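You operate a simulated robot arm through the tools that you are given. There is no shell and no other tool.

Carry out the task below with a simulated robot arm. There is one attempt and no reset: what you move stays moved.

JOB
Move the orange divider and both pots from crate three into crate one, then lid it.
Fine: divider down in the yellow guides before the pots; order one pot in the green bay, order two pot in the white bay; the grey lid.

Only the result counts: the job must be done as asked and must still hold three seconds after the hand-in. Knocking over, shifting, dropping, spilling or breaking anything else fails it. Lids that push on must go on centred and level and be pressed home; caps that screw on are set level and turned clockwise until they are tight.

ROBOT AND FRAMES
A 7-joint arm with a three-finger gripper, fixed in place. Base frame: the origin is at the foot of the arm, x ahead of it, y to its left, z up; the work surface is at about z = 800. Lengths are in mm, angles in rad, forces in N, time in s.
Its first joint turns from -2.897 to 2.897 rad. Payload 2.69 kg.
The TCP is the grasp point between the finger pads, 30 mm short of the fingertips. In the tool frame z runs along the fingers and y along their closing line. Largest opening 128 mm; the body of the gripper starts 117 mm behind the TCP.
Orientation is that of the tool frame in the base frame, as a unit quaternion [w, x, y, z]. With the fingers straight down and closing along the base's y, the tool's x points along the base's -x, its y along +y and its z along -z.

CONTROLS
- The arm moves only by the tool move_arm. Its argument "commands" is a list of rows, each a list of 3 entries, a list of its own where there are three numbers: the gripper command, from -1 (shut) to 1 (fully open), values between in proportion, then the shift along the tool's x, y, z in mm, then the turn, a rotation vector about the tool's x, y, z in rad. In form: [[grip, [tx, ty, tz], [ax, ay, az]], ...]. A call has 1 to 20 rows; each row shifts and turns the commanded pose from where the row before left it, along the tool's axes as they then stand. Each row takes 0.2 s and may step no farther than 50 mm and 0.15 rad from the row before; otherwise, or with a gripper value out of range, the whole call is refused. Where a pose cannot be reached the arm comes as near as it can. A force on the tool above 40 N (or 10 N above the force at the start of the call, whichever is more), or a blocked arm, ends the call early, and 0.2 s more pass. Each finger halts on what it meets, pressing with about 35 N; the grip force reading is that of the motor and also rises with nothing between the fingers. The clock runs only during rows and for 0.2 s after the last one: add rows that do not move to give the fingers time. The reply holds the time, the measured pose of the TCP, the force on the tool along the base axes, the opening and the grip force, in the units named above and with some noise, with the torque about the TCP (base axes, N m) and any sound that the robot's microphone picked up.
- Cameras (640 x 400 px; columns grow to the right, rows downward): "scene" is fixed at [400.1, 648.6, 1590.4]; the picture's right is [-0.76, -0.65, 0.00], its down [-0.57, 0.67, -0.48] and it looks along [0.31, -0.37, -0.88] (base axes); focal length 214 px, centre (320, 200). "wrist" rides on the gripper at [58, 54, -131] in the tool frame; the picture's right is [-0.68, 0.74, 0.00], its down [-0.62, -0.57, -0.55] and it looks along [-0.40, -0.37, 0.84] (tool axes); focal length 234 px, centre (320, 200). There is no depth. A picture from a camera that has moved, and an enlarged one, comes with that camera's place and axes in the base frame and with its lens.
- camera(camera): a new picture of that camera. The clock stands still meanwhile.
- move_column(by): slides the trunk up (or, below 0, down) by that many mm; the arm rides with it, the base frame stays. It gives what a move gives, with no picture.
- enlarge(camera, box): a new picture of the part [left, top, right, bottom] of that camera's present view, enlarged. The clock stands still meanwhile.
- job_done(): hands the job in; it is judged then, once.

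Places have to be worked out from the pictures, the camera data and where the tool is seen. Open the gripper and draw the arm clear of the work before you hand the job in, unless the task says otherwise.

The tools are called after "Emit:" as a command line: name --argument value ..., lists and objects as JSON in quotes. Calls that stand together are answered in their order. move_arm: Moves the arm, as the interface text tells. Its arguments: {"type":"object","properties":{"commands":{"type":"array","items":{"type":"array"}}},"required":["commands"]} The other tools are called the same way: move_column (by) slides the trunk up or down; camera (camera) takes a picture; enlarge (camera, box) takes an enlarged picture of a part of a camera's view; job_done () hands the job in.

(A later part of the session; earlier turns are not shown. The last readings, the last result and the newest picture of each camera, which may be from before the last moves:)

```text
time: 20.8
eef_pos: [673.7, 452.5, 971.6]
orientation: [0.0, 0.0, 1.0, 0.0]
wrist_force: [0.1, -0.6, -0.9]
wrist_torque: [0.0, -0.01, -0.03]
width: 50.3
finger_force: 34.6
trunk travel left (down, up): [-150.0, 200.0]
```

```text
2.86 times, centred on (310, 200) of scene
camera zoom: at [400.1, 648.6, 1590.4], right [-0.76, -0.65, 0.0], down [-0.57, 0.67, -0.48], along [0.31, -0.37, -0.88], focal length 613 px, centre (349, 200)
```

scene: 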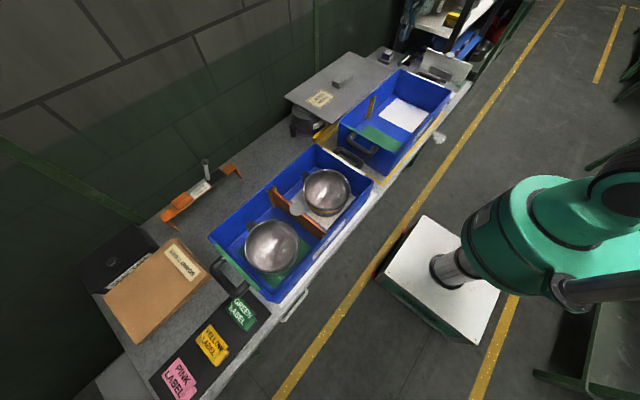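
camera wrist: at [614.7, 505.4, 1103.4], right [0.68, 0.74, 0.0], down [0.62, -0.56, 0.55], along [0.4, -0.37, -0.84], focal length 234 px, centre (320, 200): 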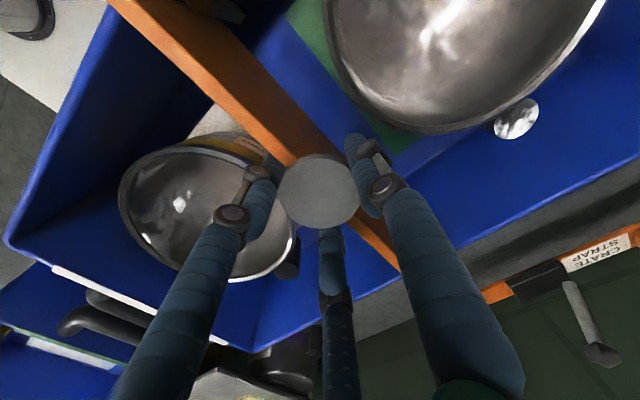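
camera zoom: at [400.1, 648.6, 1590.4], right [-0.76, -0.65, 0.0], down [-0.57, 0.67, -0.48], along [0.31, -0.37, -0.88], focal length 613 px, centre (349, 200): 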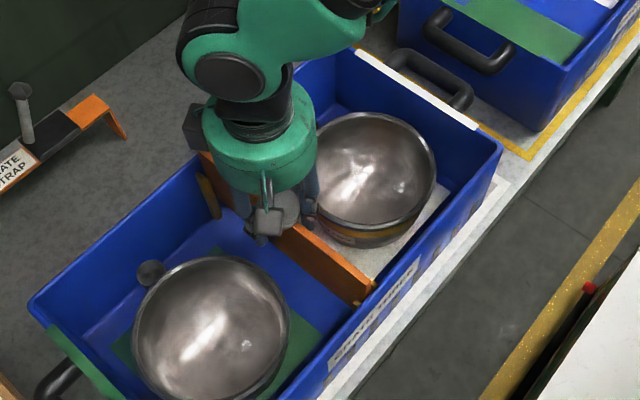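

The divider came free cleanly (~1 N). I raise it well above the rims and carry it over to above crate one's slot (+3, −672.4).

Emit:
move_arm --commands '[[-1, [0, 0, -30], [0, 0, 0]], [-1, [0, 0, -40], [0, 0, 0]], [-1, [0, 0, -40], [0, 0, 0]], [-1, [0, 0, -40], [0, 0, 0]], [-1, [0, 0, -20], [0, 0, 0]], [-1, [0, -15, 0], [0, 0, 0]], [-1, [0, -30, 0], [0, 0, 0]], [-1, [0, -40, 0], [0, 0, 0]], [-1, [0, -40, 0], [0, 0, 0]], [-1, [0, -40, 0], [0, 0, 0]], [-1, [0, -40, 0], [0, 0, 0]], [-1, [0, -40, 0], [0, 0, 0]], [-1, [0, -40, 0], [0, 0, 0]], [-1, [0, -40, 0], [0, 0, 0]], [-1, [0, -40, 0], [0, 0, 0]], [-1, [0, -40, 0], [0, 0, 0]], [-1, [0, -40, 0], [0, 0, 0]], [-1, [0, -40, 0], [0, 0, 0]], [-1, [0, -40, 0], [0, 0, 0]], [-1, [0, -40, 0], [0, 0, 0]]]'

Emit:
move_arm --commands '[[-1, [-1, -40, 0], [0, 0, 0]], [-1, [-1, -40, 0], [0, 0, 0]], [-1, [-1, -27.4, 0], [0, 0, 0]], [-1, [0, 0, 0], [0, 0, 0]], [-1, [0, 0, 0], [0, 0, 0]]]'

Emit:
camera --camera "wrist"

Emit:
enlarge --camera "scene" --box '[310, 30, 470, 180]'

```text
time: 25.0
eef_pos: [673.2, -113.8, 1143.6]
orientation: [0.0, 0.0, 1.0, -0.001]
wrist_force: [-0.6, 0.4, -1.8]
wrist_torque: [-0.02, 0.0, 0.01]
width: 49.9
finger_force: 34.6
trunk travel left (down, up): [-150.0, 200.0]
```

```text
time: 26.2
eef_pos: [677.4, -220.1, 1142.8]
orientation: [0.0, -0.001, 1.0, 0.0]
wrist_force: [-0.2, 0.5, -2.3]
wrist_torque: [-0.01, 0.01, 0.01]
width: 49.8
finger_force: 34.5
trunk travel left (down, up): [-150.0, 200.0]
```

```text
taken
camera wrist: at [618.6, -167.2, 1273.8], right [0.68, 0.74, 0.0], down [0.62, -0.56, 0.55], along [0.4, -0.37, -0.84], focal length 234 px, centre (320, 200)
```

wrist: 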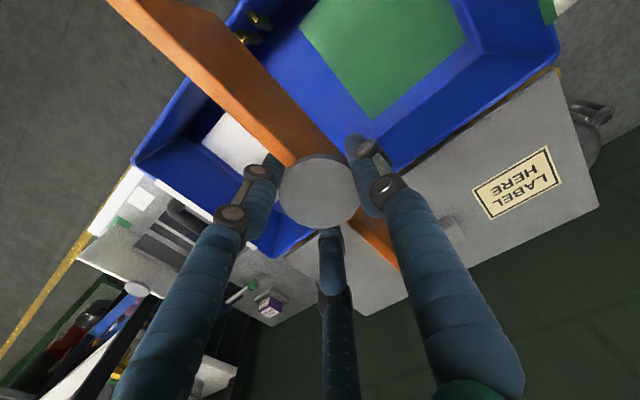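

```text
2.67 times, centred on (390, 105) of scene
camera zoom: at [400.1, 648.6, 1590.4], right [-0.76, -0.65, 0.0], down [-0.57, 0.67, -0.48], along [0.31, -0.37, -0.88], focal length 572 px, centre (133, 453)
```

zoom: 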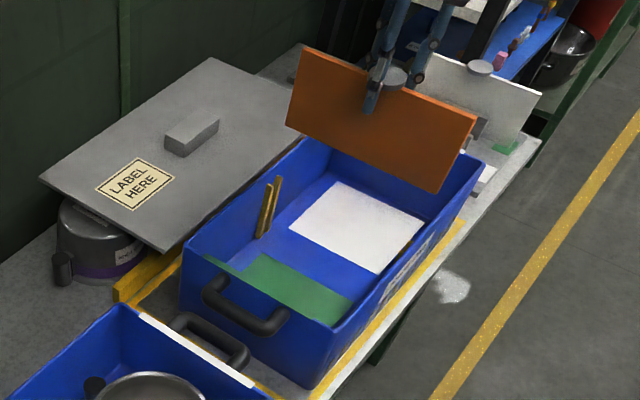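

The divider hangs straight above crate one. I lower it until its bottom edge is just above the rim, then check alignment with the guides.

Emit:
move_arm --commands '[[-1, [0, 0, 25], [0, 0, 0]], [-1, [0, 0, 25], [0, 0, 0]], [-1, [0, 0, 20], [0, 0, 0]], [-1, [0, 0, 0], [0, 0, 0]], [-1, [0, 0, 0], [0, 0, 0]]]'

Emit:
camera --camera "wrist"

Emit:
enlarge --camera "wrist" --box '[90, 0, 330, 150]'

Emit:
enlarge --camera "scene" --box '[340, 50, 450, 150]'

```text
time: 27.4
eef_pos: [675.6, -221.3, 1073.5]
orientation: [0.0, -0.001, 1.0, 0.0]
wrist_force: [-0.1, 0.1, -1.8]
wrist_torque: [-0.03, -0.02, -0.02]
width: 50.2
finger_force: 35.3
trunk travel left (down, up): [-150.0, 200.0]
```

```text
taken
camera wrist: at [617.5, -168.0, 1203.5], right [0.68, 0.74, 0.0], down [0.62, -0.57, 0.55], along [0.4, -0.37, -0.84], focal length 234 px, centre (320, 200)
```

wrist: 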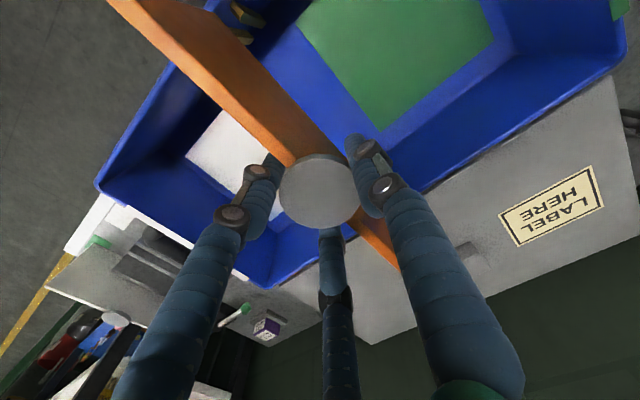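

```text
2.67 times, centred on (210, 75) of wrist
camera zoom: at [617.5, -168.0, 1203.5], right [0.68, 0.74, 0.0], down [0.62, -0.57, 0.55], along [0.4, -0.37, -0.84], focal length 624 px, centre (613, 533)
```

zoom: 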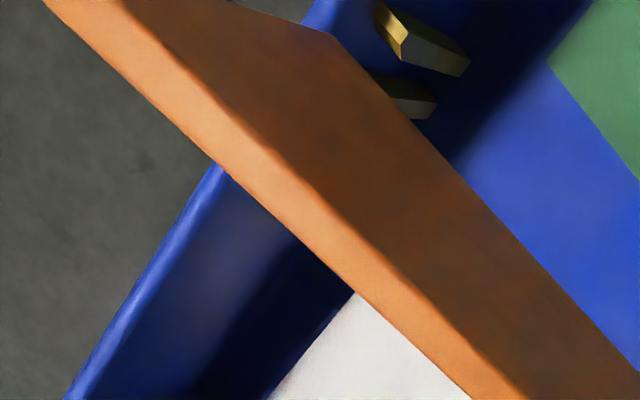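

```text
4.00 times, centred on (395, 100) of scene
camera zoom: at [400.1, 648.6, 1590.4], right [-0.76, -0.65, 0.0], down [-0.57, 0.67, -0.48], along [0.31, -0.37, -0.88], focal length 858 px, centre (20, 600)
```

zoom: 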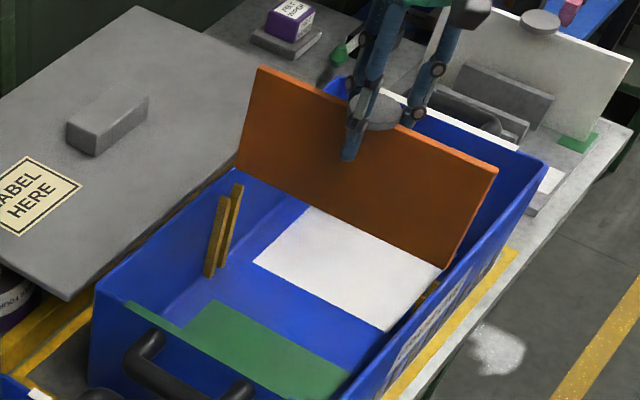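

The plate's back edge projects into the slot between the yellow posts within 1–2 mm. I lower in small steps, watching forces.

Emit:
move_arm --commands '[[-1, [0, 0, 12], [0, 0, 0]], [-1, [0, 0, 12], [0, 0, 0]], [-1, [0, 0, 0], [0, 0, 0]]]'

Emit:
enlarge --camera "wrist" --box '[90, 0, 330, 150]'

Emit:
enlarge --camera "scene" --box '[350, 70, 430, 140]'

```text
time: 28.2
eef_pos: [675.8, -219.7, 1048.0]
orientation: [0.0, -0.001, 1.0, 0.0]
wrist_force: [0.1, 1.0, -1.5]
wrist_torque: [-0.01, 0.05, -0.03]
width: 50.0
finger_force: 34.6
trunk travel left (down, up): [-150.0, 200.0]
```

```text
2.67 times, centred on (210, 75) of wrist
camera zoom: at [617.6, -167.4, 1179.1], right [0.68, 0.74, 0.0], down [0.62, -0.56, 0.55], along [0.4, -0.37, -0.84], focal length 624 px, centre (613, 533)
```

zoom: 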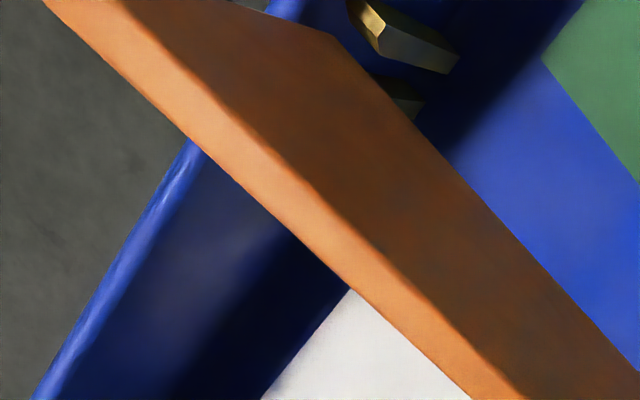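

```text
5.71 times, centred on (390, 105) of scene
camera zoom: at [400.1, 648.6, 1590.4], right [-0.76, -0.65, 0.0], down [-0.57, 0.67, -0.48], along [0.31, -0.37, -0.88], focal length 1226 px, centre (-80, 743)
```

zoom: 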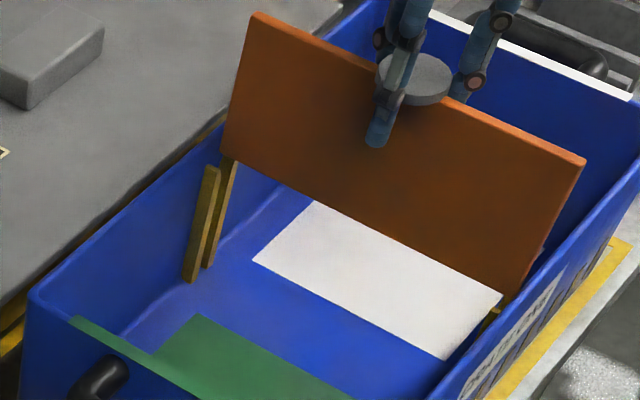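

The plate's corner is right over the slot. I continue lowering in small steps.

Emit:
move_arm --commands '[[-1, [0, 0, 8], [0, 0, 0]], [-1, [0, 0, 8], [0, 0, 0]], [-1, [0, 0, 8], [0, 0, 0]], [-1, [0, 0, 0], [0, 0, 0]]]'

Emit:
enlarge --camera "wrist" --box '[90, 0, 330, 150]'

Emit:
enlarge --camera "scene" --box '[360, 80, 430, 140]'

```text
time: 29.2
eef_pos: [677.7, -220.2, 1024.9]
orientation: [0.0, 0.0, 1.0, 0.0]
wrist_force: [0.5, 0.3, -2.1]
wrist_torque: [0.01, -0.02, 0.04]
width: 50.0
finger_force: 35.3
trunk travel left (down, up): [-150.0, 200.0]
```

```text
2.67 times, centred on (210, 75) of wrist
camera zoom: at [618.2, -166.6, 1155.7], right [0.68, 0.74, 0.0], down [0.62, -0.56, 0.55], along [0.4, -0.37, -0.84], focal length 624 px, centre (613, 533)
```

zoom: 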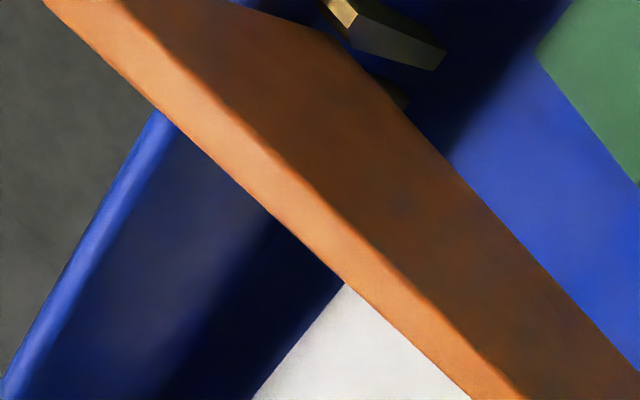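

```text
6.67 times, centred on (395, 110) of scene
camera zoom: at [400.1, 648.6, 1590.4], right [-0.76, -0.65, 0.0], down [-0.57, 0.67, -0.48], along [0.31, -0.37, -0.88], focal length 1430 px, centre (-180, 800)
```

zoom: 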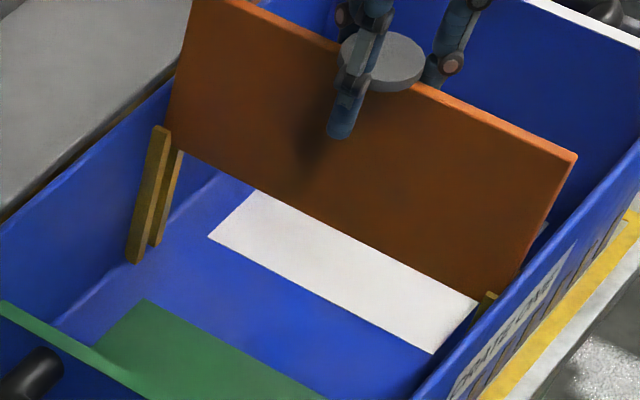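

The plate is entering between the posts on both ends with no contact force. I continue down toward the floor.

Emit:
move_arm --commands '[[-1, [0, 0, 10], [0, 0, 0]], [-1, [0, 0, 10], [0, 0, 0]], [-1, [0, 0, 10], [0, 0, 0]], [-1, [0, 0, 10], [0, 0, 0]], [-1, [0, 0, 0], [0, 0, 0]]]'

Emit:
enlarge --camera "scene" --box '[360, 80, 430, 140]'

Emit:
enlarge --camera "wrist" --box '[90, 0, 330, 150]'

```text
time: 30.4
eef_pos: [677.3, -219.9, 985.3]
orientation: [0.0, -0.001, 1.0, 0.0]
wrist_force: [0.4, 0.1, -0.7]
wrist_torque: [0.01, 0.02, 0.0]
width: 50.1
finger_force: 34.5
trunk travel left (down, up): [-150.0, 200.0]
```

```text
6.67 times, centred on (395, 110) of scene
camera zoom: at [400.1, 648.6, 1590.4], right [-0.76, -0.65, 0.0], down [-0.57, 0.67, -0.48], along [0.31, -0.37, -0.88], focal length 1430 px, centre (-180, 800)
```

zoom: 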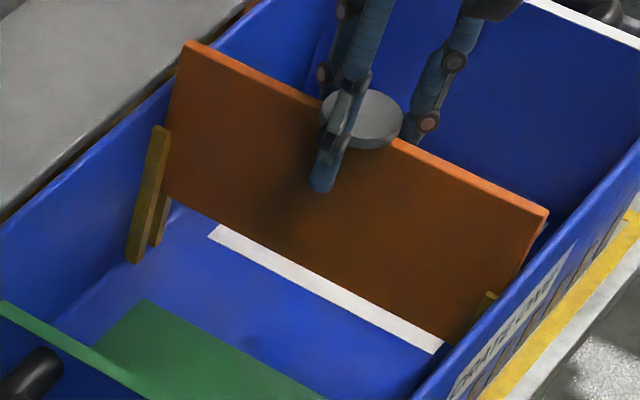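

```text
2.67 times, centred on (210, 75) of wrist
camera zoom: at [617.9, -167.0, 1115.7], right [0.68, 0.74, 0.0], down [0.62, -0.56, 0.55], along [0.4, -0.37, -0.84], focal length 624 px, centre (613, 533)
```

zoom: 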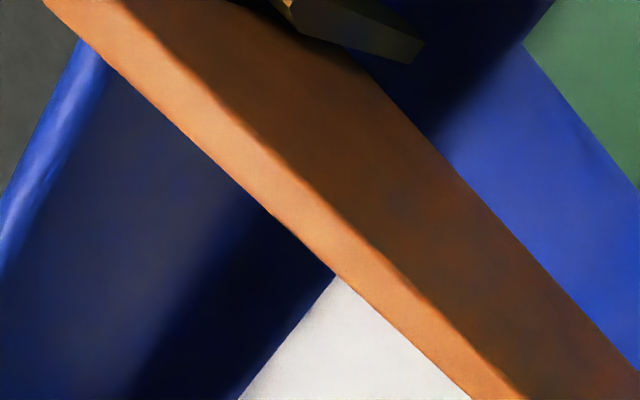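

Still free in the guides. I continue down to nearly the floor level, then creep until contact.

Emit:
move_arm --commands '[[-1, [0, 0, 10], [0, 0, 0]], [-1, [0, 0, 10], [0, 0, 0]], [-1, [0, 0, 10], [0, 0, 0]], [-1, [0, 0, 10], [0, 0, 0]], [-1, [0, 0, 8], [0, 0, 0]], [-1, [0, 0, 0], [0, 0, 0]]]'

Emit:
enlarge --camera "scene" --box '[360, 80, 430, 140]'

```text
time: 31.8
eef_pos: [676.1, -220.6, 937.4]
orientation: [0.0, 0.0, 1.0, 0.0]
wrist_force: [0.1, -0.7, -1.1]
wrist_torque: [0.04, -0.02, 0.02]
width: 50.0
finger_force: 34.4
trunk travel left (down, up): [-150.0, 200.0]
```

```text
6.67 times, centred on (395, 110) of scene
camera zoom: at [400.1, 648.6, 1590.4], right [-0.76, -0.65, 0.0], down [-0.57, 0.67, -0.48], along [0.31, -0.37, -0.88], focal length 1430 px, centre (-180, 800)
```

zoom: 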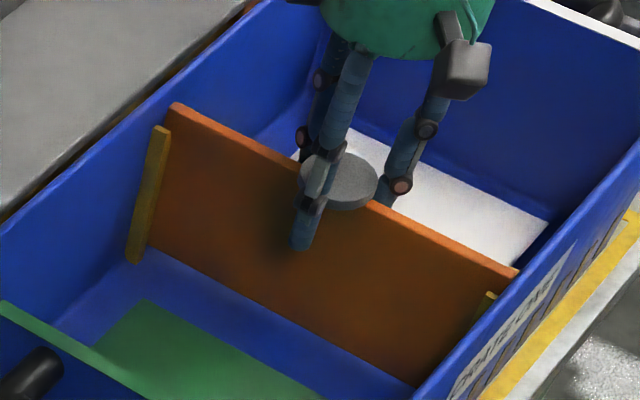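

Nearly at the floor (TCP z 937). I creep down in 2 mm steps to feel the floor contact.

Emit:
move_arm --commands '[[-1, [0, 0, 3], [0, 0, 0]], [-1, [0, 0, 2], [0, 0, 0]], [-1, [0, 0, 2], [0, 0, 0]], [-1, [0, 0, 2], [0, 0, 0]], [-1, [0, 0, 1], [0, 0, 0]], [-1, [0, 0, 0], [0, 0, 0]]]'

Emit:
enlarge --camera "scene" --box '[360, 80, 430, 140]'

```text
time: 33.2
eef_pos: [675.3, -219.3, 927.9]
orientation: [-0.001, 0.001, 1.0, 0.0]
wrist_force: [0.6, 2.7, 4.9]
wrist_torque: [0.28, 0.15, -0.03]
width: 49.9
finger_force: 35.1
trunk travel left (down, up): [-150.0, 200.0]
```

```text
6.67 times, centred on (395, 110) of scene
camera zoom: at [400.1, 648.6, 1590.4], right [-0.76, -0.65, 0.0], down [-0.57, 0.67, -0.48], along [0.31, -0.37, -0.88], focal length 1430 px, centre (-180, 800)
```

zoom: 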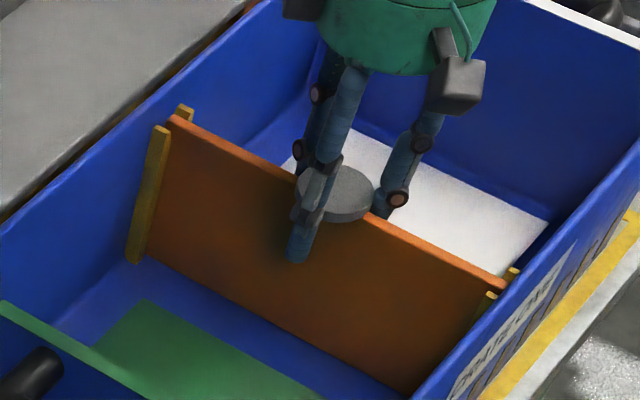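

The divider bottomed out at the same height as it had in crate three (contact ~5 N). I release to ~64 mm and rise straight up.

Emit:
move_arm --commands '[[0, [0, 0, 0], [0, 0, 0]], [0, [0, 0, 0], [0, 0, 0]], [0, [0, 0, -10], [0, 0, 0]], [0, [0, 0, -20], [0, 0, 0]], [0, [0, 0, -40], [0, 0, 0]], [0, [0, 0, -40], [0, 0, 0]], [0, [0, 0, -40], [0, 0, 0]], [0, [0, 0, -40], [0, 0, 0]], [0, [0, 0, -40], [0, 0, 0]]]'

Emit:
camera --camera "wrist"

Emit:
enlarge --camera "scene" --box '[330, 60, 450, 160]'

```text
time: 35.2
eef_pos: [674.1, -217.4, 1159.1]
orientation: [0.0, -0.001, 1.0, 0.0]
wrist_force: [0.3, -0.4, -0.6]
wrist_torque: [0.03, 0.02, 0.0]
width: 64.1
finger_force: 0.1
trunk travel left (down, up): [-150.0, 200.0]
```

```text
taken
camera wrist: at [616.2, -165.1, 1289.3], right [0.68, 0.74, 0.0], down [0.62, -0.57, 0.55], along [0.4, -0.37, -0.84], focal length 234 px, centre (320, 200)
```

wrist: 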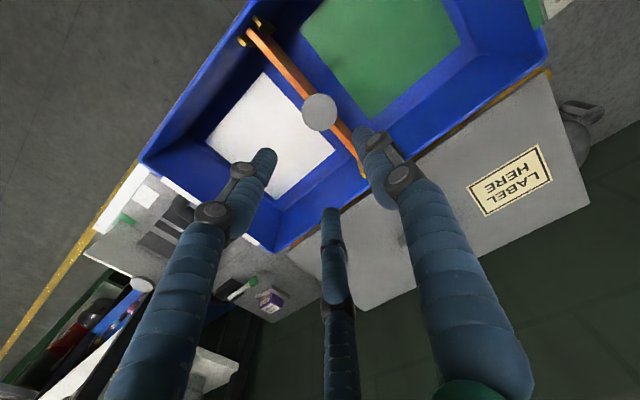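

```text
4.00 times, centred on (390, 110) of scene
camera zoom: at [400.1, 648.6, 1590.4], right [-0.76, -0.65, 0.0], down [-0.57, 0.67, -0.48], along [0.31, -0.37, -0.88], focal length 858 px, centre (40, 560)
```

zoom: 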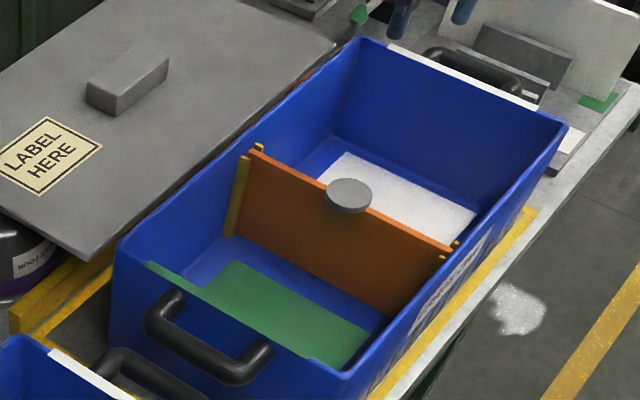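

Divider is seated in crate one's guides. Next, the pots: I go back over crate three and look closely at pot two's rim, wall and peg handle.

Emit:
move_arm --commands '[[1, [5, 48, 0], [0, 0, 0]], [1, [5, 48, 0], [0, 0, 0]], [1, [5, 48, 0], [0, 0, 0]], [1, [5, 48, 0], [0, 0, 0]], [1, [5, 48, 0], [0, 0, 0]], [1, [5, 48, 0], [0, 0, 0]], [1, [5, 48, 0], [0, 0, 0]], [1, [5, 48, 0], [0, 0, 0]], [1, [5, 48, 0], [0, 0, 0]], [1, [5, 48, 0], [0, 0, 0]], [1, [5, 48, 0], [0, 0, 0]], [1, [5, 48, 0], [0, 0, 0]], [1, [5, 48, 0], [0, 0, 0]], [1, [0, 0, 40], [0, 0, 0]], [1, [0, 0, 40], [0, 0, 0]], [1, [0, 0, 0], [0, 0, 0]]]'

Emit:
camera --camera "wrist"

Emit:
enlarge --camera "wrist" --box '[160, 60, 400, 210]'

```text
time: 38.6
eef_pos: [610.5, 406.0, 1076.2]
orientation: [0.0, 0.0, 1.0, 0.0]
wrist_force: [0.8, 0.4, -0.4]
wrist_torque: [-0.03, 0.06, 0.03]
width: 127.8
finger_force: 0.1
trunk travel left (down, up): [-150.0, 200.0]
```

```text
taken
camera wrist: at [551.5, 459.3, 1206.5], right [0.68, 0.74, 0.0], down [0.62, -0.56, 0.55], along [0.4, -0.37, -0.84], focal length 234 px, centre (320, 200)
```

wrist: 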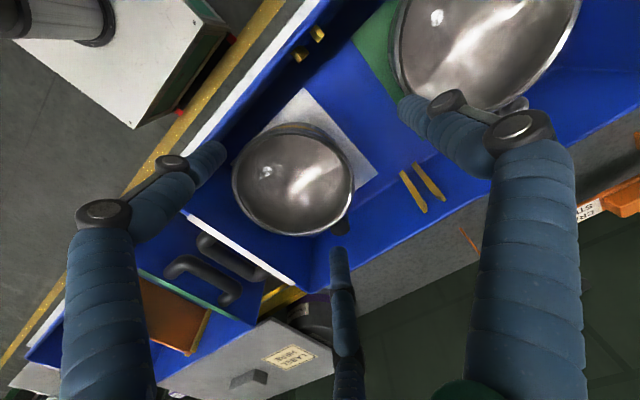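

```text
2.67 times, centred on (280, 135) of wrist
camera zoom: at [551.5, 459.3, 1206.5], right [0.68, 0.74, 0.0], down [0.62, -0.56, 0.55], along [0.4, -0.37, -0.84], focal length 624 px, centre (427, 373)
```

zoom: 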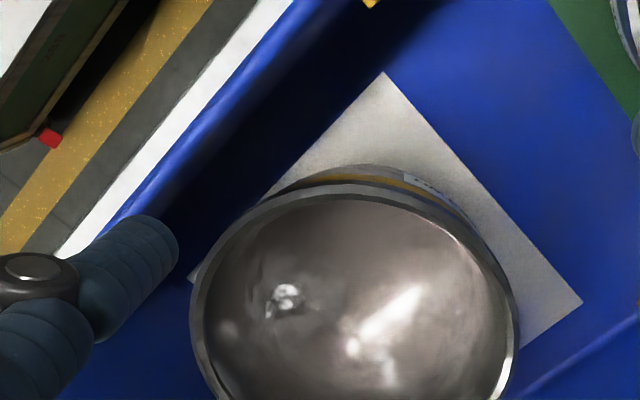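

Pot two: rim circle centre ≈ (652, 312), R≈89, wall ~5 mm and tapered ~6°. I'll grip the rim wall at its +y side with the tool tilted ~6° to match the wall; I position above it first with a ~30 mm opening.

Emit:
move_arm --commands '[[-0.53, [-40.5, 11.7, 0], [0, 0, 0]], [-0.53, [0, 0, 0], [0.105, 0, 0]], [-0.53, [0, 0, 40], [0, 0, 0]], [-0.53, [0, 0, 40], [0, 0, 0]], [-0.53, [0, 0, 0], [0, 0, 0]], [-0.53, [0, 0, 0], [0, 0, 0]]]'

Emit:
camera --camera "wrist"

Emit:
enlarge --camera "wrist" --box '[200, 90, 440, 240]'

Emit:
enlarge --camera "scene" --box '[260, 130, 380, 250]'

```text
time: 40.0
eef_pos: [649.5, 408.2, 995.8]
orientation: [0.001, 0.0, 0.999, -0.052]
wrist_force: [0.0, -0.6, -0.2]
wrist_torque: [-0.03, 0.03, -0.03]
width: 30.0
finger_force: 0.0
trunk travel left (down, up): [-150.0, 200.0]
```

```text
taken
camera wrist: at [590.6, 474.7, 1121.3], right [0.68, 0.73, -0.08], down [0.62, -0.5, 0.6], along [0.4, -0.46, -0.79], focal length 234 px, centre (320, 200)
```

wrist: 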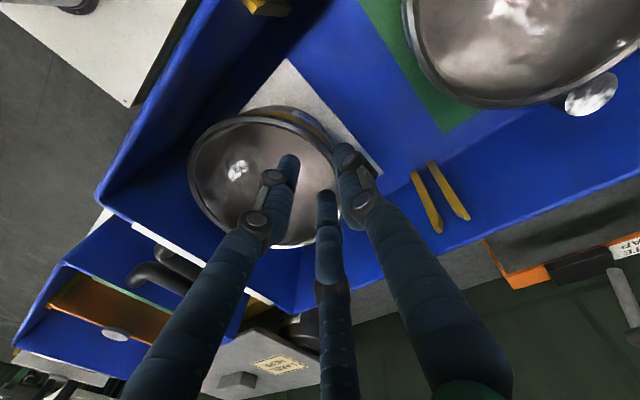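

```text
2.67 times, centred on (320, 165) of wrist
camera zoom: at [590.6, 474.7, 1121.3], right [0.68, 0.73, -0.08], down [0.62, -0.5, 0.6], along [0.4, -0.46, -0.79], focal length 624 px, centre (320, 293)
```

zoom: 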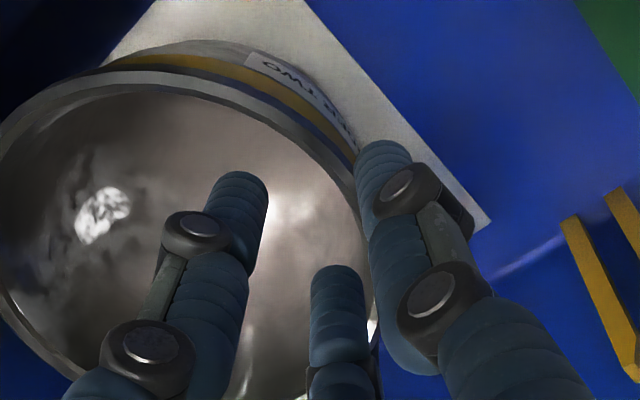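

```text
3.33 times, centred on (320, 190) of scene
camera zoom: at [400.1, 648.6, 1590.4], right [-0.76, -0.65, 0.0], down [-0.57, 0.67, -0.48], along [0.31, -0.37, -0.88], focal length 715 px, centre (320, 233)
```

zoom: 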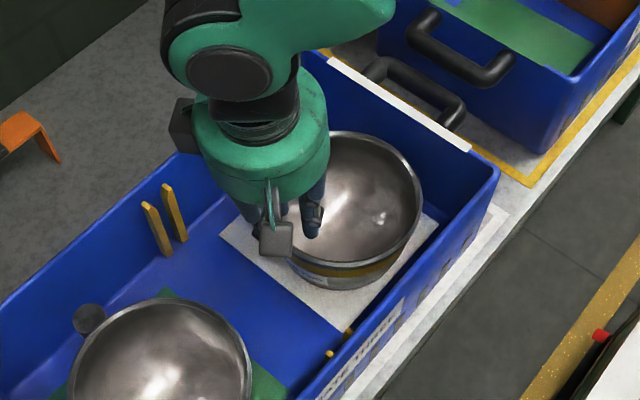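

The tool axis lands right on the rim wall at its +y point. I descend along the tilted axis in stages.

Emit:
move_arm --commands '[[-0.53, [0, 0, 25], [0, 0, 0]], [-0.53, [0, 0, 20], [0, 0, 0]], [-0.53, [0, 0, 0], [0, 0, 0]]]'

Emit:
enlarge --camera "wrist" --box '[200, 90, 440, 240]'

Emit:
enlarge --camera "scene" --box '[280, 150, 360, 230]'

```text
time: 40.8
eef_pos: [649.6, 403.1, 952.3]
orientation: [0.0, 0.0, 0.999, -0.052]
wrist_force: [-0.4, -0.3, -0.8]
wrist_torque: [-0.03, 0.07, -0.02]
width: 30.0
finger_force: 0.0
trunk travel left (down, up): [-150.0, 200.0]
```

```text
2.67 times, centred on (320, 165) of wrist
camera zoom: at [591.2, 469.5, 1076.9], right [0.68, 0.73, -0.08], down [0.62, -0.5, 0.6], along [0.4, -0.46, -0.79], focal length 624 px, centre (320, 293)
```

zoom: 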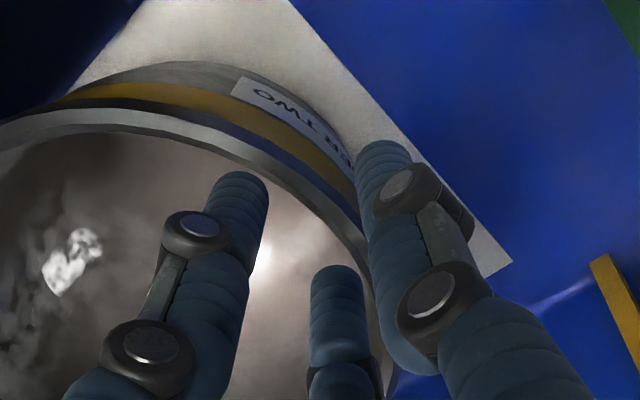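

```text
5.00 times, centred on (320, 190) of scene
camera zoom: at [400.1, 648.6, 1590.4], right [-0.76, -0.65, 0.0], down [-0.57, 0.67, -0.48], along [0.31, -0.37, -0.88], focal length 1072 px, centre (320, 250)
```

zoom: 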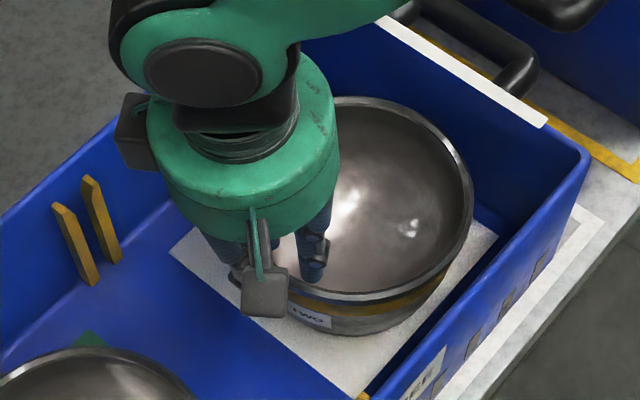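

Alignment holds. I lower the remaining ~55 mm in small steps so the fingers straddle the wall.

Emit:
move_arm --commands '[[-0.53, [0, 0, 10], [0, 0, 0]], [-0.53, [0, 0, 10], [0, 0, 0]], [-0.53, [0, 0, 10], [0, 0, 0]], [-0.53, [0, 0, 0], [0, 0, 0]]]'

Emit:
enlarge --camera "wrist" --box '[200, 90, 440, 240]'

Emit:
enlarge --camera "scene" --box '[280, 150, 360, 230]'

```text
time: 41.5
eef_pos: [654.8, 404.5, 939.9]
orientation: [0.004, 0.0, 0.999, -0.049]
wrist_force: [-1.1, 0.0, 11.8]
wrist_torque: [-0.09, 0.33, -0.11]
width: 32.1
finger_force: 0.7
trunk travel left (down, up): [-150.0, 200.0]
stopped in row 3: the force on the tool passed its limit at 51 N (the readings are from after the stop); the commanded pose is now the measured one
```

```text
2.67 times, centred on (320, 165) of wrist
camera zoom: at [593.6, 470.5, 1065.0], right [0.68, 0.73, -0.07], down [0.61, -0.51, 0.61], along [0.41, -0.45, -0.79], focal length 624 px, centre (320, 293)
```

zoom: 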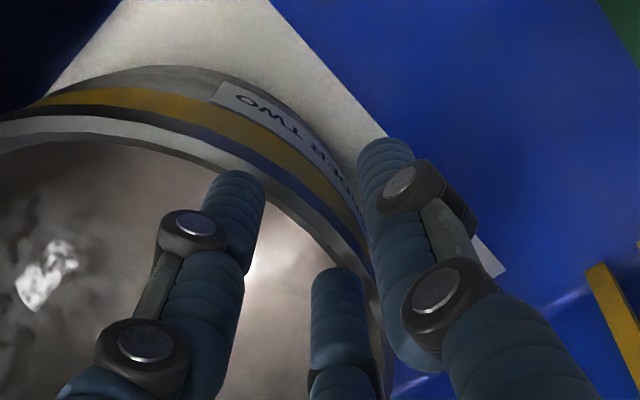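

```text
5.00 times, centred on (320, 190) of scene
camera zoom: at [400.1, 648.6, 1590.4], right [-0.76, -0.65, 0.0], down [-0.57, 0.67, -0.48], along [0.31, -0.37, -0.88], focal length 1072 px, centre (320, 250)
```

zoom: 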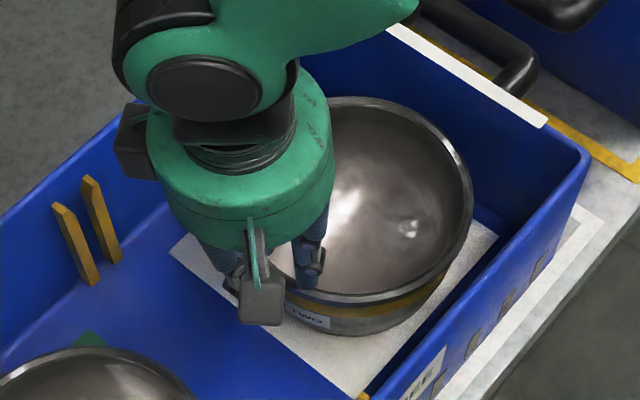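

The contact stopped at the rim; the torque (0.33 N·m with 12 N) places the contact ~28 mm to −x and ~8 mm to −y of the TCP — i.e., one of the two *visible* inner fingers hit the rim. So the hand really behaves as the three-jaw seen in the pictures. I back off, re-level, and check the pot has not shifted.

Emit:
move_arm --commands '[[-0.53, [0, 0, -10], [0, 0, 0]], [-0.53, [0, 0, -20], [0.007, 0.008, 0]], [-0.53, [0, 0, 0], [0, 0, 0]]]'

Emit:
camera --camera "wrist"

Emit:
camera --camera "scene"

```text
time: 42.3
eef_pos: [653.3, 407.3, 966.5]
orientation: [0.0, 0.0, 0.999, -0.054]
wrist_force: [-0.2, 0.0, -0.3]
wrist_torque: [0.0, 0.0, 0.0]
width: 30.0
finger_force: 0.1
trunk travel left (down, up): [-150.0, 200.0]
```

```text
taken
camera wrist: at [594.4, 473.8, 1092.0], right [0.68, 0.73, -0.08], down [0.62, -0.5, 0.6], along [0.4, -0.46, -0.79], focal length 234 px, centre (320, 200)
```

wrist: 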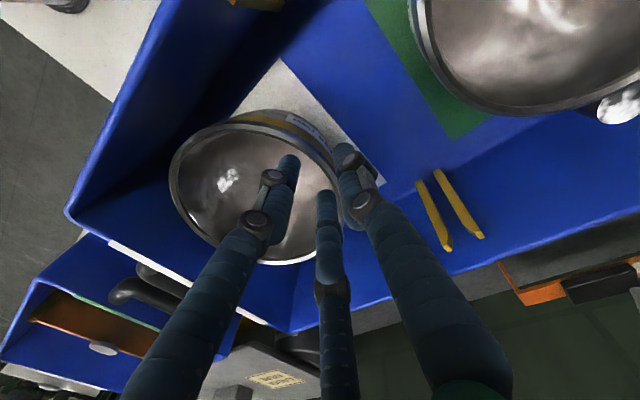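

```text
taken
```

scene: 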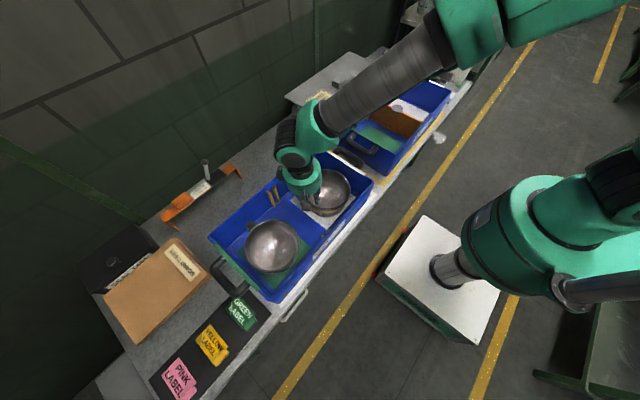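

I compare the same scene crop as before to see whether pot two moved at all.

Emit:
enlarge --camera "scene" --box '[290, 160, 360, 230]'

Emit:
move_arm --commands '[[0.2, [0, 0, -40], [-0.105, 0, 0]], [0.2, [0, 0, -40], [0, 0, 0]], [0.2, [0, 0, -40], [0, 0, 0]], [0.2, [0, 0, 0], [0, 0, 0]]]'

Emit:
enlarge --camera "scene" --box '[290, 160, 360, 230]'

Emit:
camera --camera "wrist"

```text
5.71 times, centred on (325, 195) of scene
camera zoom: at [400.1, 648.6, 1590.4], right [-0.76, -0.65, 0.0], down [-0.57, 0.67, -0.48], along [0.31, -0.37, -0.88], focal length 1226 px, centre (291, 229)
```

zoom: 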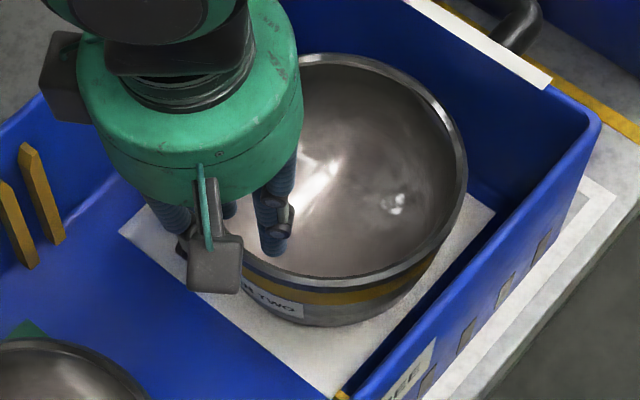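

```text
time: 43.3
eef_pos: [653.3, 410.2, 1087.9]
orientation: [-0.001, 0.0, 1.0, 0.0]
wrist_force: [-0.5, -0.3, 0.0]
wrist_torque: [-0.01, -0.05, 0.0]
width: 76.8
finger_force: 0.2
trunk travel left (down, up): [-150.0, 200.0]
```

```text
5.71 times, centred on (325, 195) of scene
camera zoom: at [400.1, 648.6, 1590.4], right [-0.76, -0.65, 0.0], down [-0.57, 0.67, -0.48], along [0.31, -0.37, -0.88], focal length 1226 px, centre (291, 229)
```

zoom: 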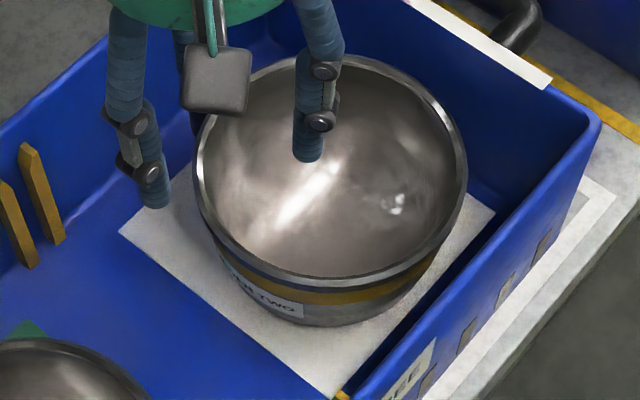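

```text
taken
camera wrist: at [594.4, 464.3, 1219.1], right [0.68, 0.74, 0.0], down [0.62, -0.56, 0.55], along [0.4, -0.37, -0.84], focal length 234 px, centre (320, 200)
```

wrist: 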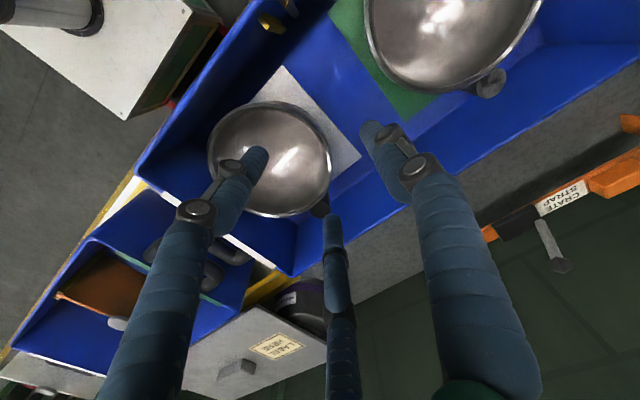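

Pot two is exactly where it was. I'll use grips with one jaw inside and the two others outside the convex wall. Starting with pot one: I rotate the hand +45° and view pot one from above to locate its rim precisely.

Emit:
move_arm --commands '[[0.2, [13, 45.5, 0], [0, 0, 0]], [0.2, [13, 45.5, 0], [0, 0, 0]], [0.2, [13, 45.5, 0], [0, 0, 0]], [0.2, [13, 45.5, 0], [0, 0, 0]], [0.2, [0, 0, 0], [0, 0, -0.1309]], [0.2, [0, 0, 0], [0, 0, -0.1309]], [0.2, [0, 0, 0], [0, 0, -0.1309]], [0.2, [0, 0, 0], [0, 0, -0.1309]], [0.2, [0, 0, 0], [0, 0, -0.1309]], [0.2, [0, 0, 0], [0, 0, -0.1309]], [0.2, [0, 0, 0], [0, 0, 0]]]'

Emit:
camera --camera "wrist"

Emit:
enlarge --camera "wrist" --box '[200, 0, 440, 150]'

```text
time: 45.7
eef_pos: [600.7, 591.8, 1088.0]
orientation: [-0.001, -0.383, 0.924, 0.0]
wrist_force: [0.6, -0.4, -0.2]
wrist_torque: [0.0, 0.01, 0.0]
width: 77.0
finger_force: 0.1
trunk travel left (down, up): [-150.0, 200.0]
```

```text
taken
camera wrist: at [522.1, 589.6, 1218.6], right [-0.04, 1.0, 0.0], down [0.84, 0.04, 0.55], along [0.55, 0.02, -0.84], focal length 234 px, centre (320, 200)
```

wrist: 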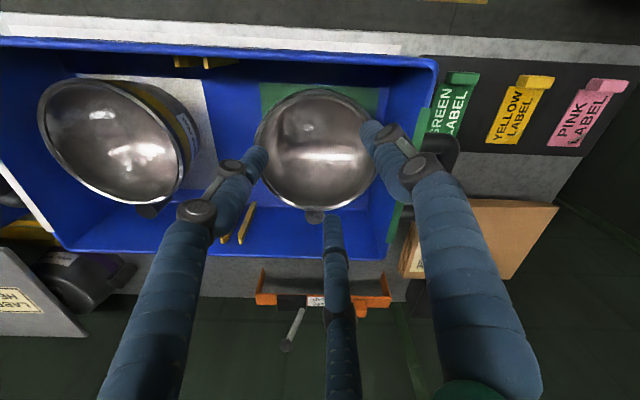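

```text
2.67 times, centred on (320, 75) of wrist
camera zoom: at [522.1, 589.6, 1218.6], right [-0.04, 1.0, 0.0], down [0.84, 0.04, 0.55], along [0.55, 0.02, -0.84], focal length 624 px, centre (320, 533)
```

zoom: 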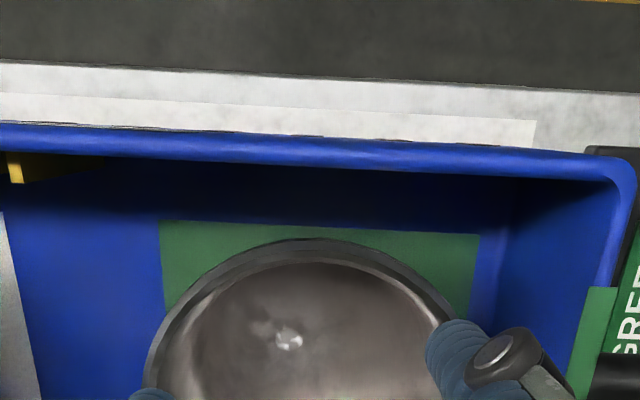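

Pot one's rim circle: centre ≈ (653, 592), R≈88.5, peg toward +x. I move over its +x/−y rim point (one jaw will be inside), tilt ~6° to follow the wall, opening ~50 mm, and descend to a check height.

Emit:
move_arm --commands '[[-0.22, [-12.4, -48.3, 0], [0, 0, 0]], [-0.22, [-12.4, -48.3, 0], [0, 0, 0]], [-0.22, [-12.4, -48.3, 0], [0, 0, 0]], [-0.22, [0, 0, 0], [-0.105, 0, 0]], [-0.22, [0, 0, 40], [0, 0, 0]], [-0.22, [0, 0, 40], [0, 0, 0]], [-0.22, [0, 0, 0], [0, 0, 0]], [-0.22, [0, 0, 0], [0, 0, 0]]]'

Emit:
camera --camera "wrist"

Emit:
enlarge --camera "wrist" --box '[200, 70, 440, 220]'

Emit:
enlarge --camera "scene" --box '[220, 170, 340, 290]'

```text
time: 47.5
eef_pos: [723.8, 524.9, 1010.1]
orientation: [-0.021, -0.383, 0.922, 0.048]
wrist_force: [-0.3, -0.1, 1.1]
wrist_torque: [-0.01, -0.03, -0.03]
width: 49.9
finger_force: 0.1
trunk travel left (down, up): [-150.0, 200.0]
```

```text
taken
camera wrist: at [653.9, 510.5, 1145.1], right [-0.04, 1.0, 0.08], down [0.87, 0.0, 0.49], along [0.48, 0.09, -0.87], focal length 234 px, centre (320, 200)
```

wrist: 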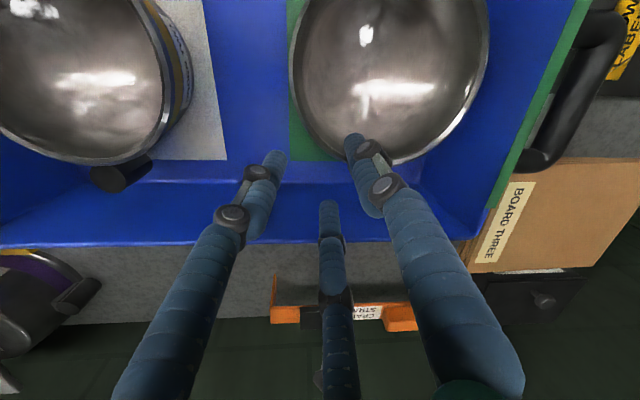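

```text
2.67 times, centred on (320, 145) of wrist
camera zoom: at [653.9, 510.5, 1145.1], right [-0.04, 1.0, 0.08], down [0.87, 0.0, 0.49], along [0.48, 0.09, -0.87], focal length 624 px, centre (320, 347)
```

zoom: 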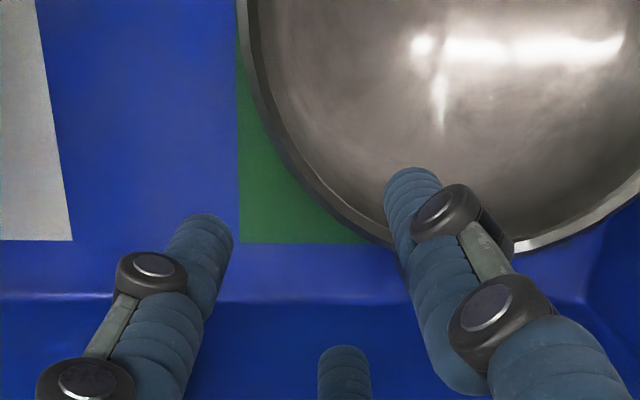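

```text
3.33 times, centred on (280, 230) of scene
camera zoom: at [400.1, 648.6, 1590.4], right [-0.76, -0.65, 0.0], down [-0.57, 0.67, -0.48], along [0.31, -0.37, -0.88], focal length 715 px, centre (453, 100)
```

zoom: 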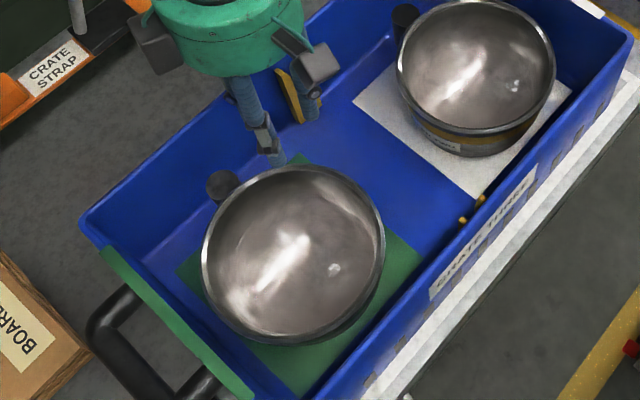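

The axis is at mid-wall; I shift ~3.5 mm outward so the wall sits slightly toward the inner jaw, then descend to just above the rim and look.

Emit:
move_arm --commands '[[-0.22, [0, -3.5, 30], [0, 0, 0]], [-0.22, [0, 0, 28], [0, 0, 0]], [-0.22, [0, 0, 0], [0, 0, 0]]]'

Emit:
enlarge --camera "wrist" --box '[200, 70, 440, 220]'

Emit:
enlarge --camera "scene" --box '[230, 170, 330, 270]'

```text
time: 48.3
eef_pos: [723.0, 525.1, 950.0]
orientation: [-0.021, -0.382, 0.923, 0.048]
wrist_force: [0.7, 0.3, 0.1]
wrist_torque: [-0.04, 0.01, -0.01]
width: 49.9
finger_force: 0.0
trunk travel left (down, up): [-150.0, 200.0]
```

```text
2.67 times, centred on (320, 145) of wrist
camera zoom: at [653.3, 512.1, 1085.6], right [-0.04, 1.0, 0.08], down [0.87, 0.0, 0.48], along [0.48, 0.09, -0.87], focal length 624 px, centre (320, 347)
```

zoom: 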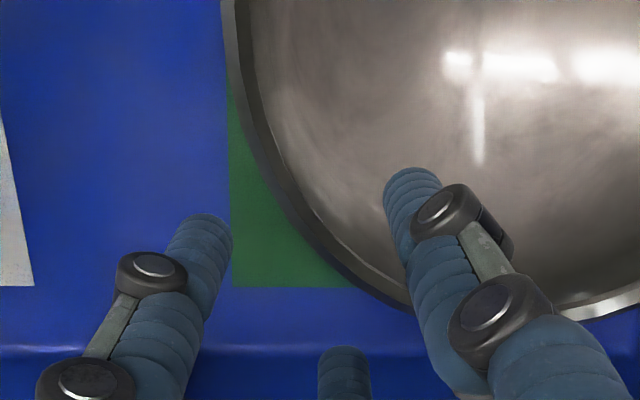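

```text
4.00 times, centred on (280, 220) of scene
camera zoom: at [400.1, 648.6, 1590.4], right [-0.76, -0.65, 0.0], down [-0.57, 0.67, -0.48], along [0.31, -0.37, -0.88], focal length 858 px, centre (480, 120)
```

zoom: 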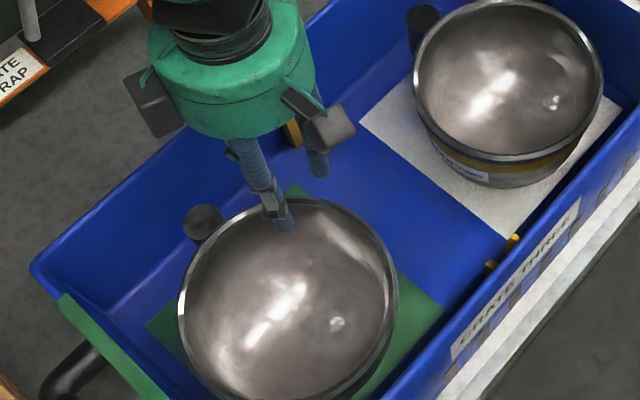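

Inner jaw is over the pot interior, the two others clearly outside. I descend stepwise ~53 mm.

Emit:
move_arm --commands '[[-0.22, [0, 0, 12], [0, 0, 0]], [-0.22, [0, 0, 8], [0, 0, 0]], [-0.22, [0, 0, 8], [0, 0, 0]], [-0.22, [0, 0, 0], [0, 0, 0]]]'

Emit:
enlarge --camera "wrist" --box '[200, 70, 440, 220]'

```text
time: 49.3
eef_pos: [720.6, 527.5, 921.8]
orientation: [-0.021, -0.382, 0.923, 0.048]
wrist_force: [0.2, 1.2, -0.4]
wrist_torque: [0.04, 0.01, 0.05]
width: 50.0
finger_force: 0.2
trunk travel left (down, up): [-150.0, 200.0]
```

```text
2.67 times, centred on (320, 145) of wrist
camera zoom: at [650.6, 513.9, 1057.4], right [-0.04, 1.0, 0.08], down [0.87, 0.0, 0.49], along [0.48, 0.09, -0.87], focal length 624 px, centre (320, 347)
```

zoom: 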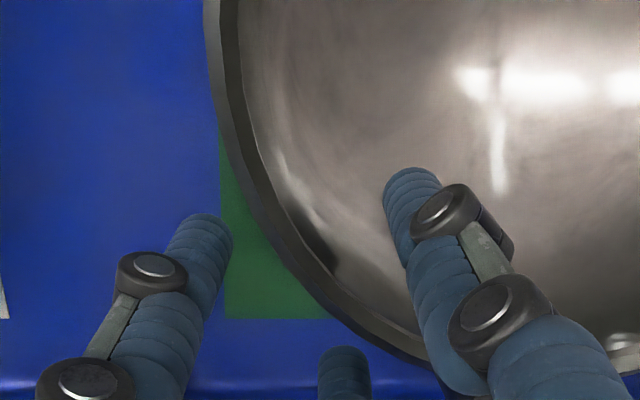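

No contact; the jaws straddle the wall. I go down another 25 mm.

Emit:
move_arm --commands '[[-0.22, [0, 0, 9], [0, 0, 0]], [-0.22, [0, 0, 8], [0, 0, 0]], [-0.22, [0, 0, 8], [0, 0, 0]], [-0.22, [0, 0, 0], [0, 0, 0]]]'

Emit:
enlarge --camera "wrist" --box '[200, 70, 440, 220]'

Emit:
enlarge --camera "scene" --box '[230, 170, 330, 270]'

```text
time: 50.3
eef_pos: [718.8, 530.2, 897.5]
orientation: [-0.021, -0.382, 0.923, 0.047]
wrist_force: [-0.7, -0.4, -0.6]
wrist_torque: [0.0, 0.02, 0.0]
width: 49.9
finger_force: 0.0
trunk travel left (down, up): [-150.0, 200.0]
```

```text
2.67 times, centred on (320, 145) of wrist
camera zoom: at [649.4, 516.3, 1032.4], right [-0.04, 1.0, 0.08], down [0.87, 0.0, 0.48], along [0.48, 0.09, -0.87], focal length 624 px, centre (320, 347)
```

zoom: 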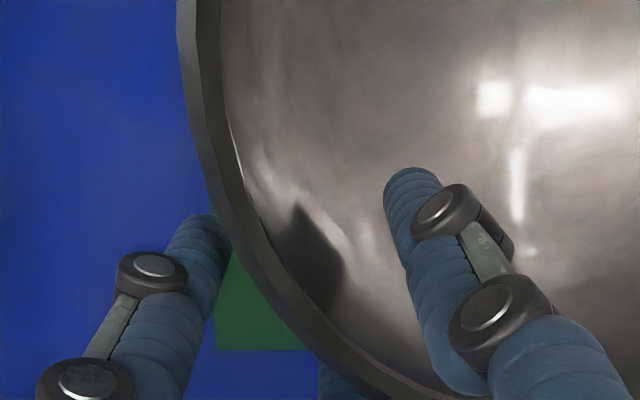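

```text
4.00 times, centred on (280, 220) of scene
camera zoom: at [400.1, 648.6, 1590.4], right [-0.76, -0.65, 0.0], down [-0.57, 0.67, -0.48], along [0.31, -0.37, -0.88], focal length 858 px, centre (480, 120)
```

zoom: 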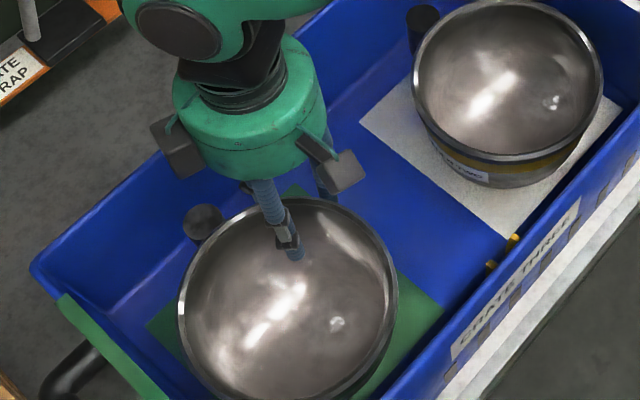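

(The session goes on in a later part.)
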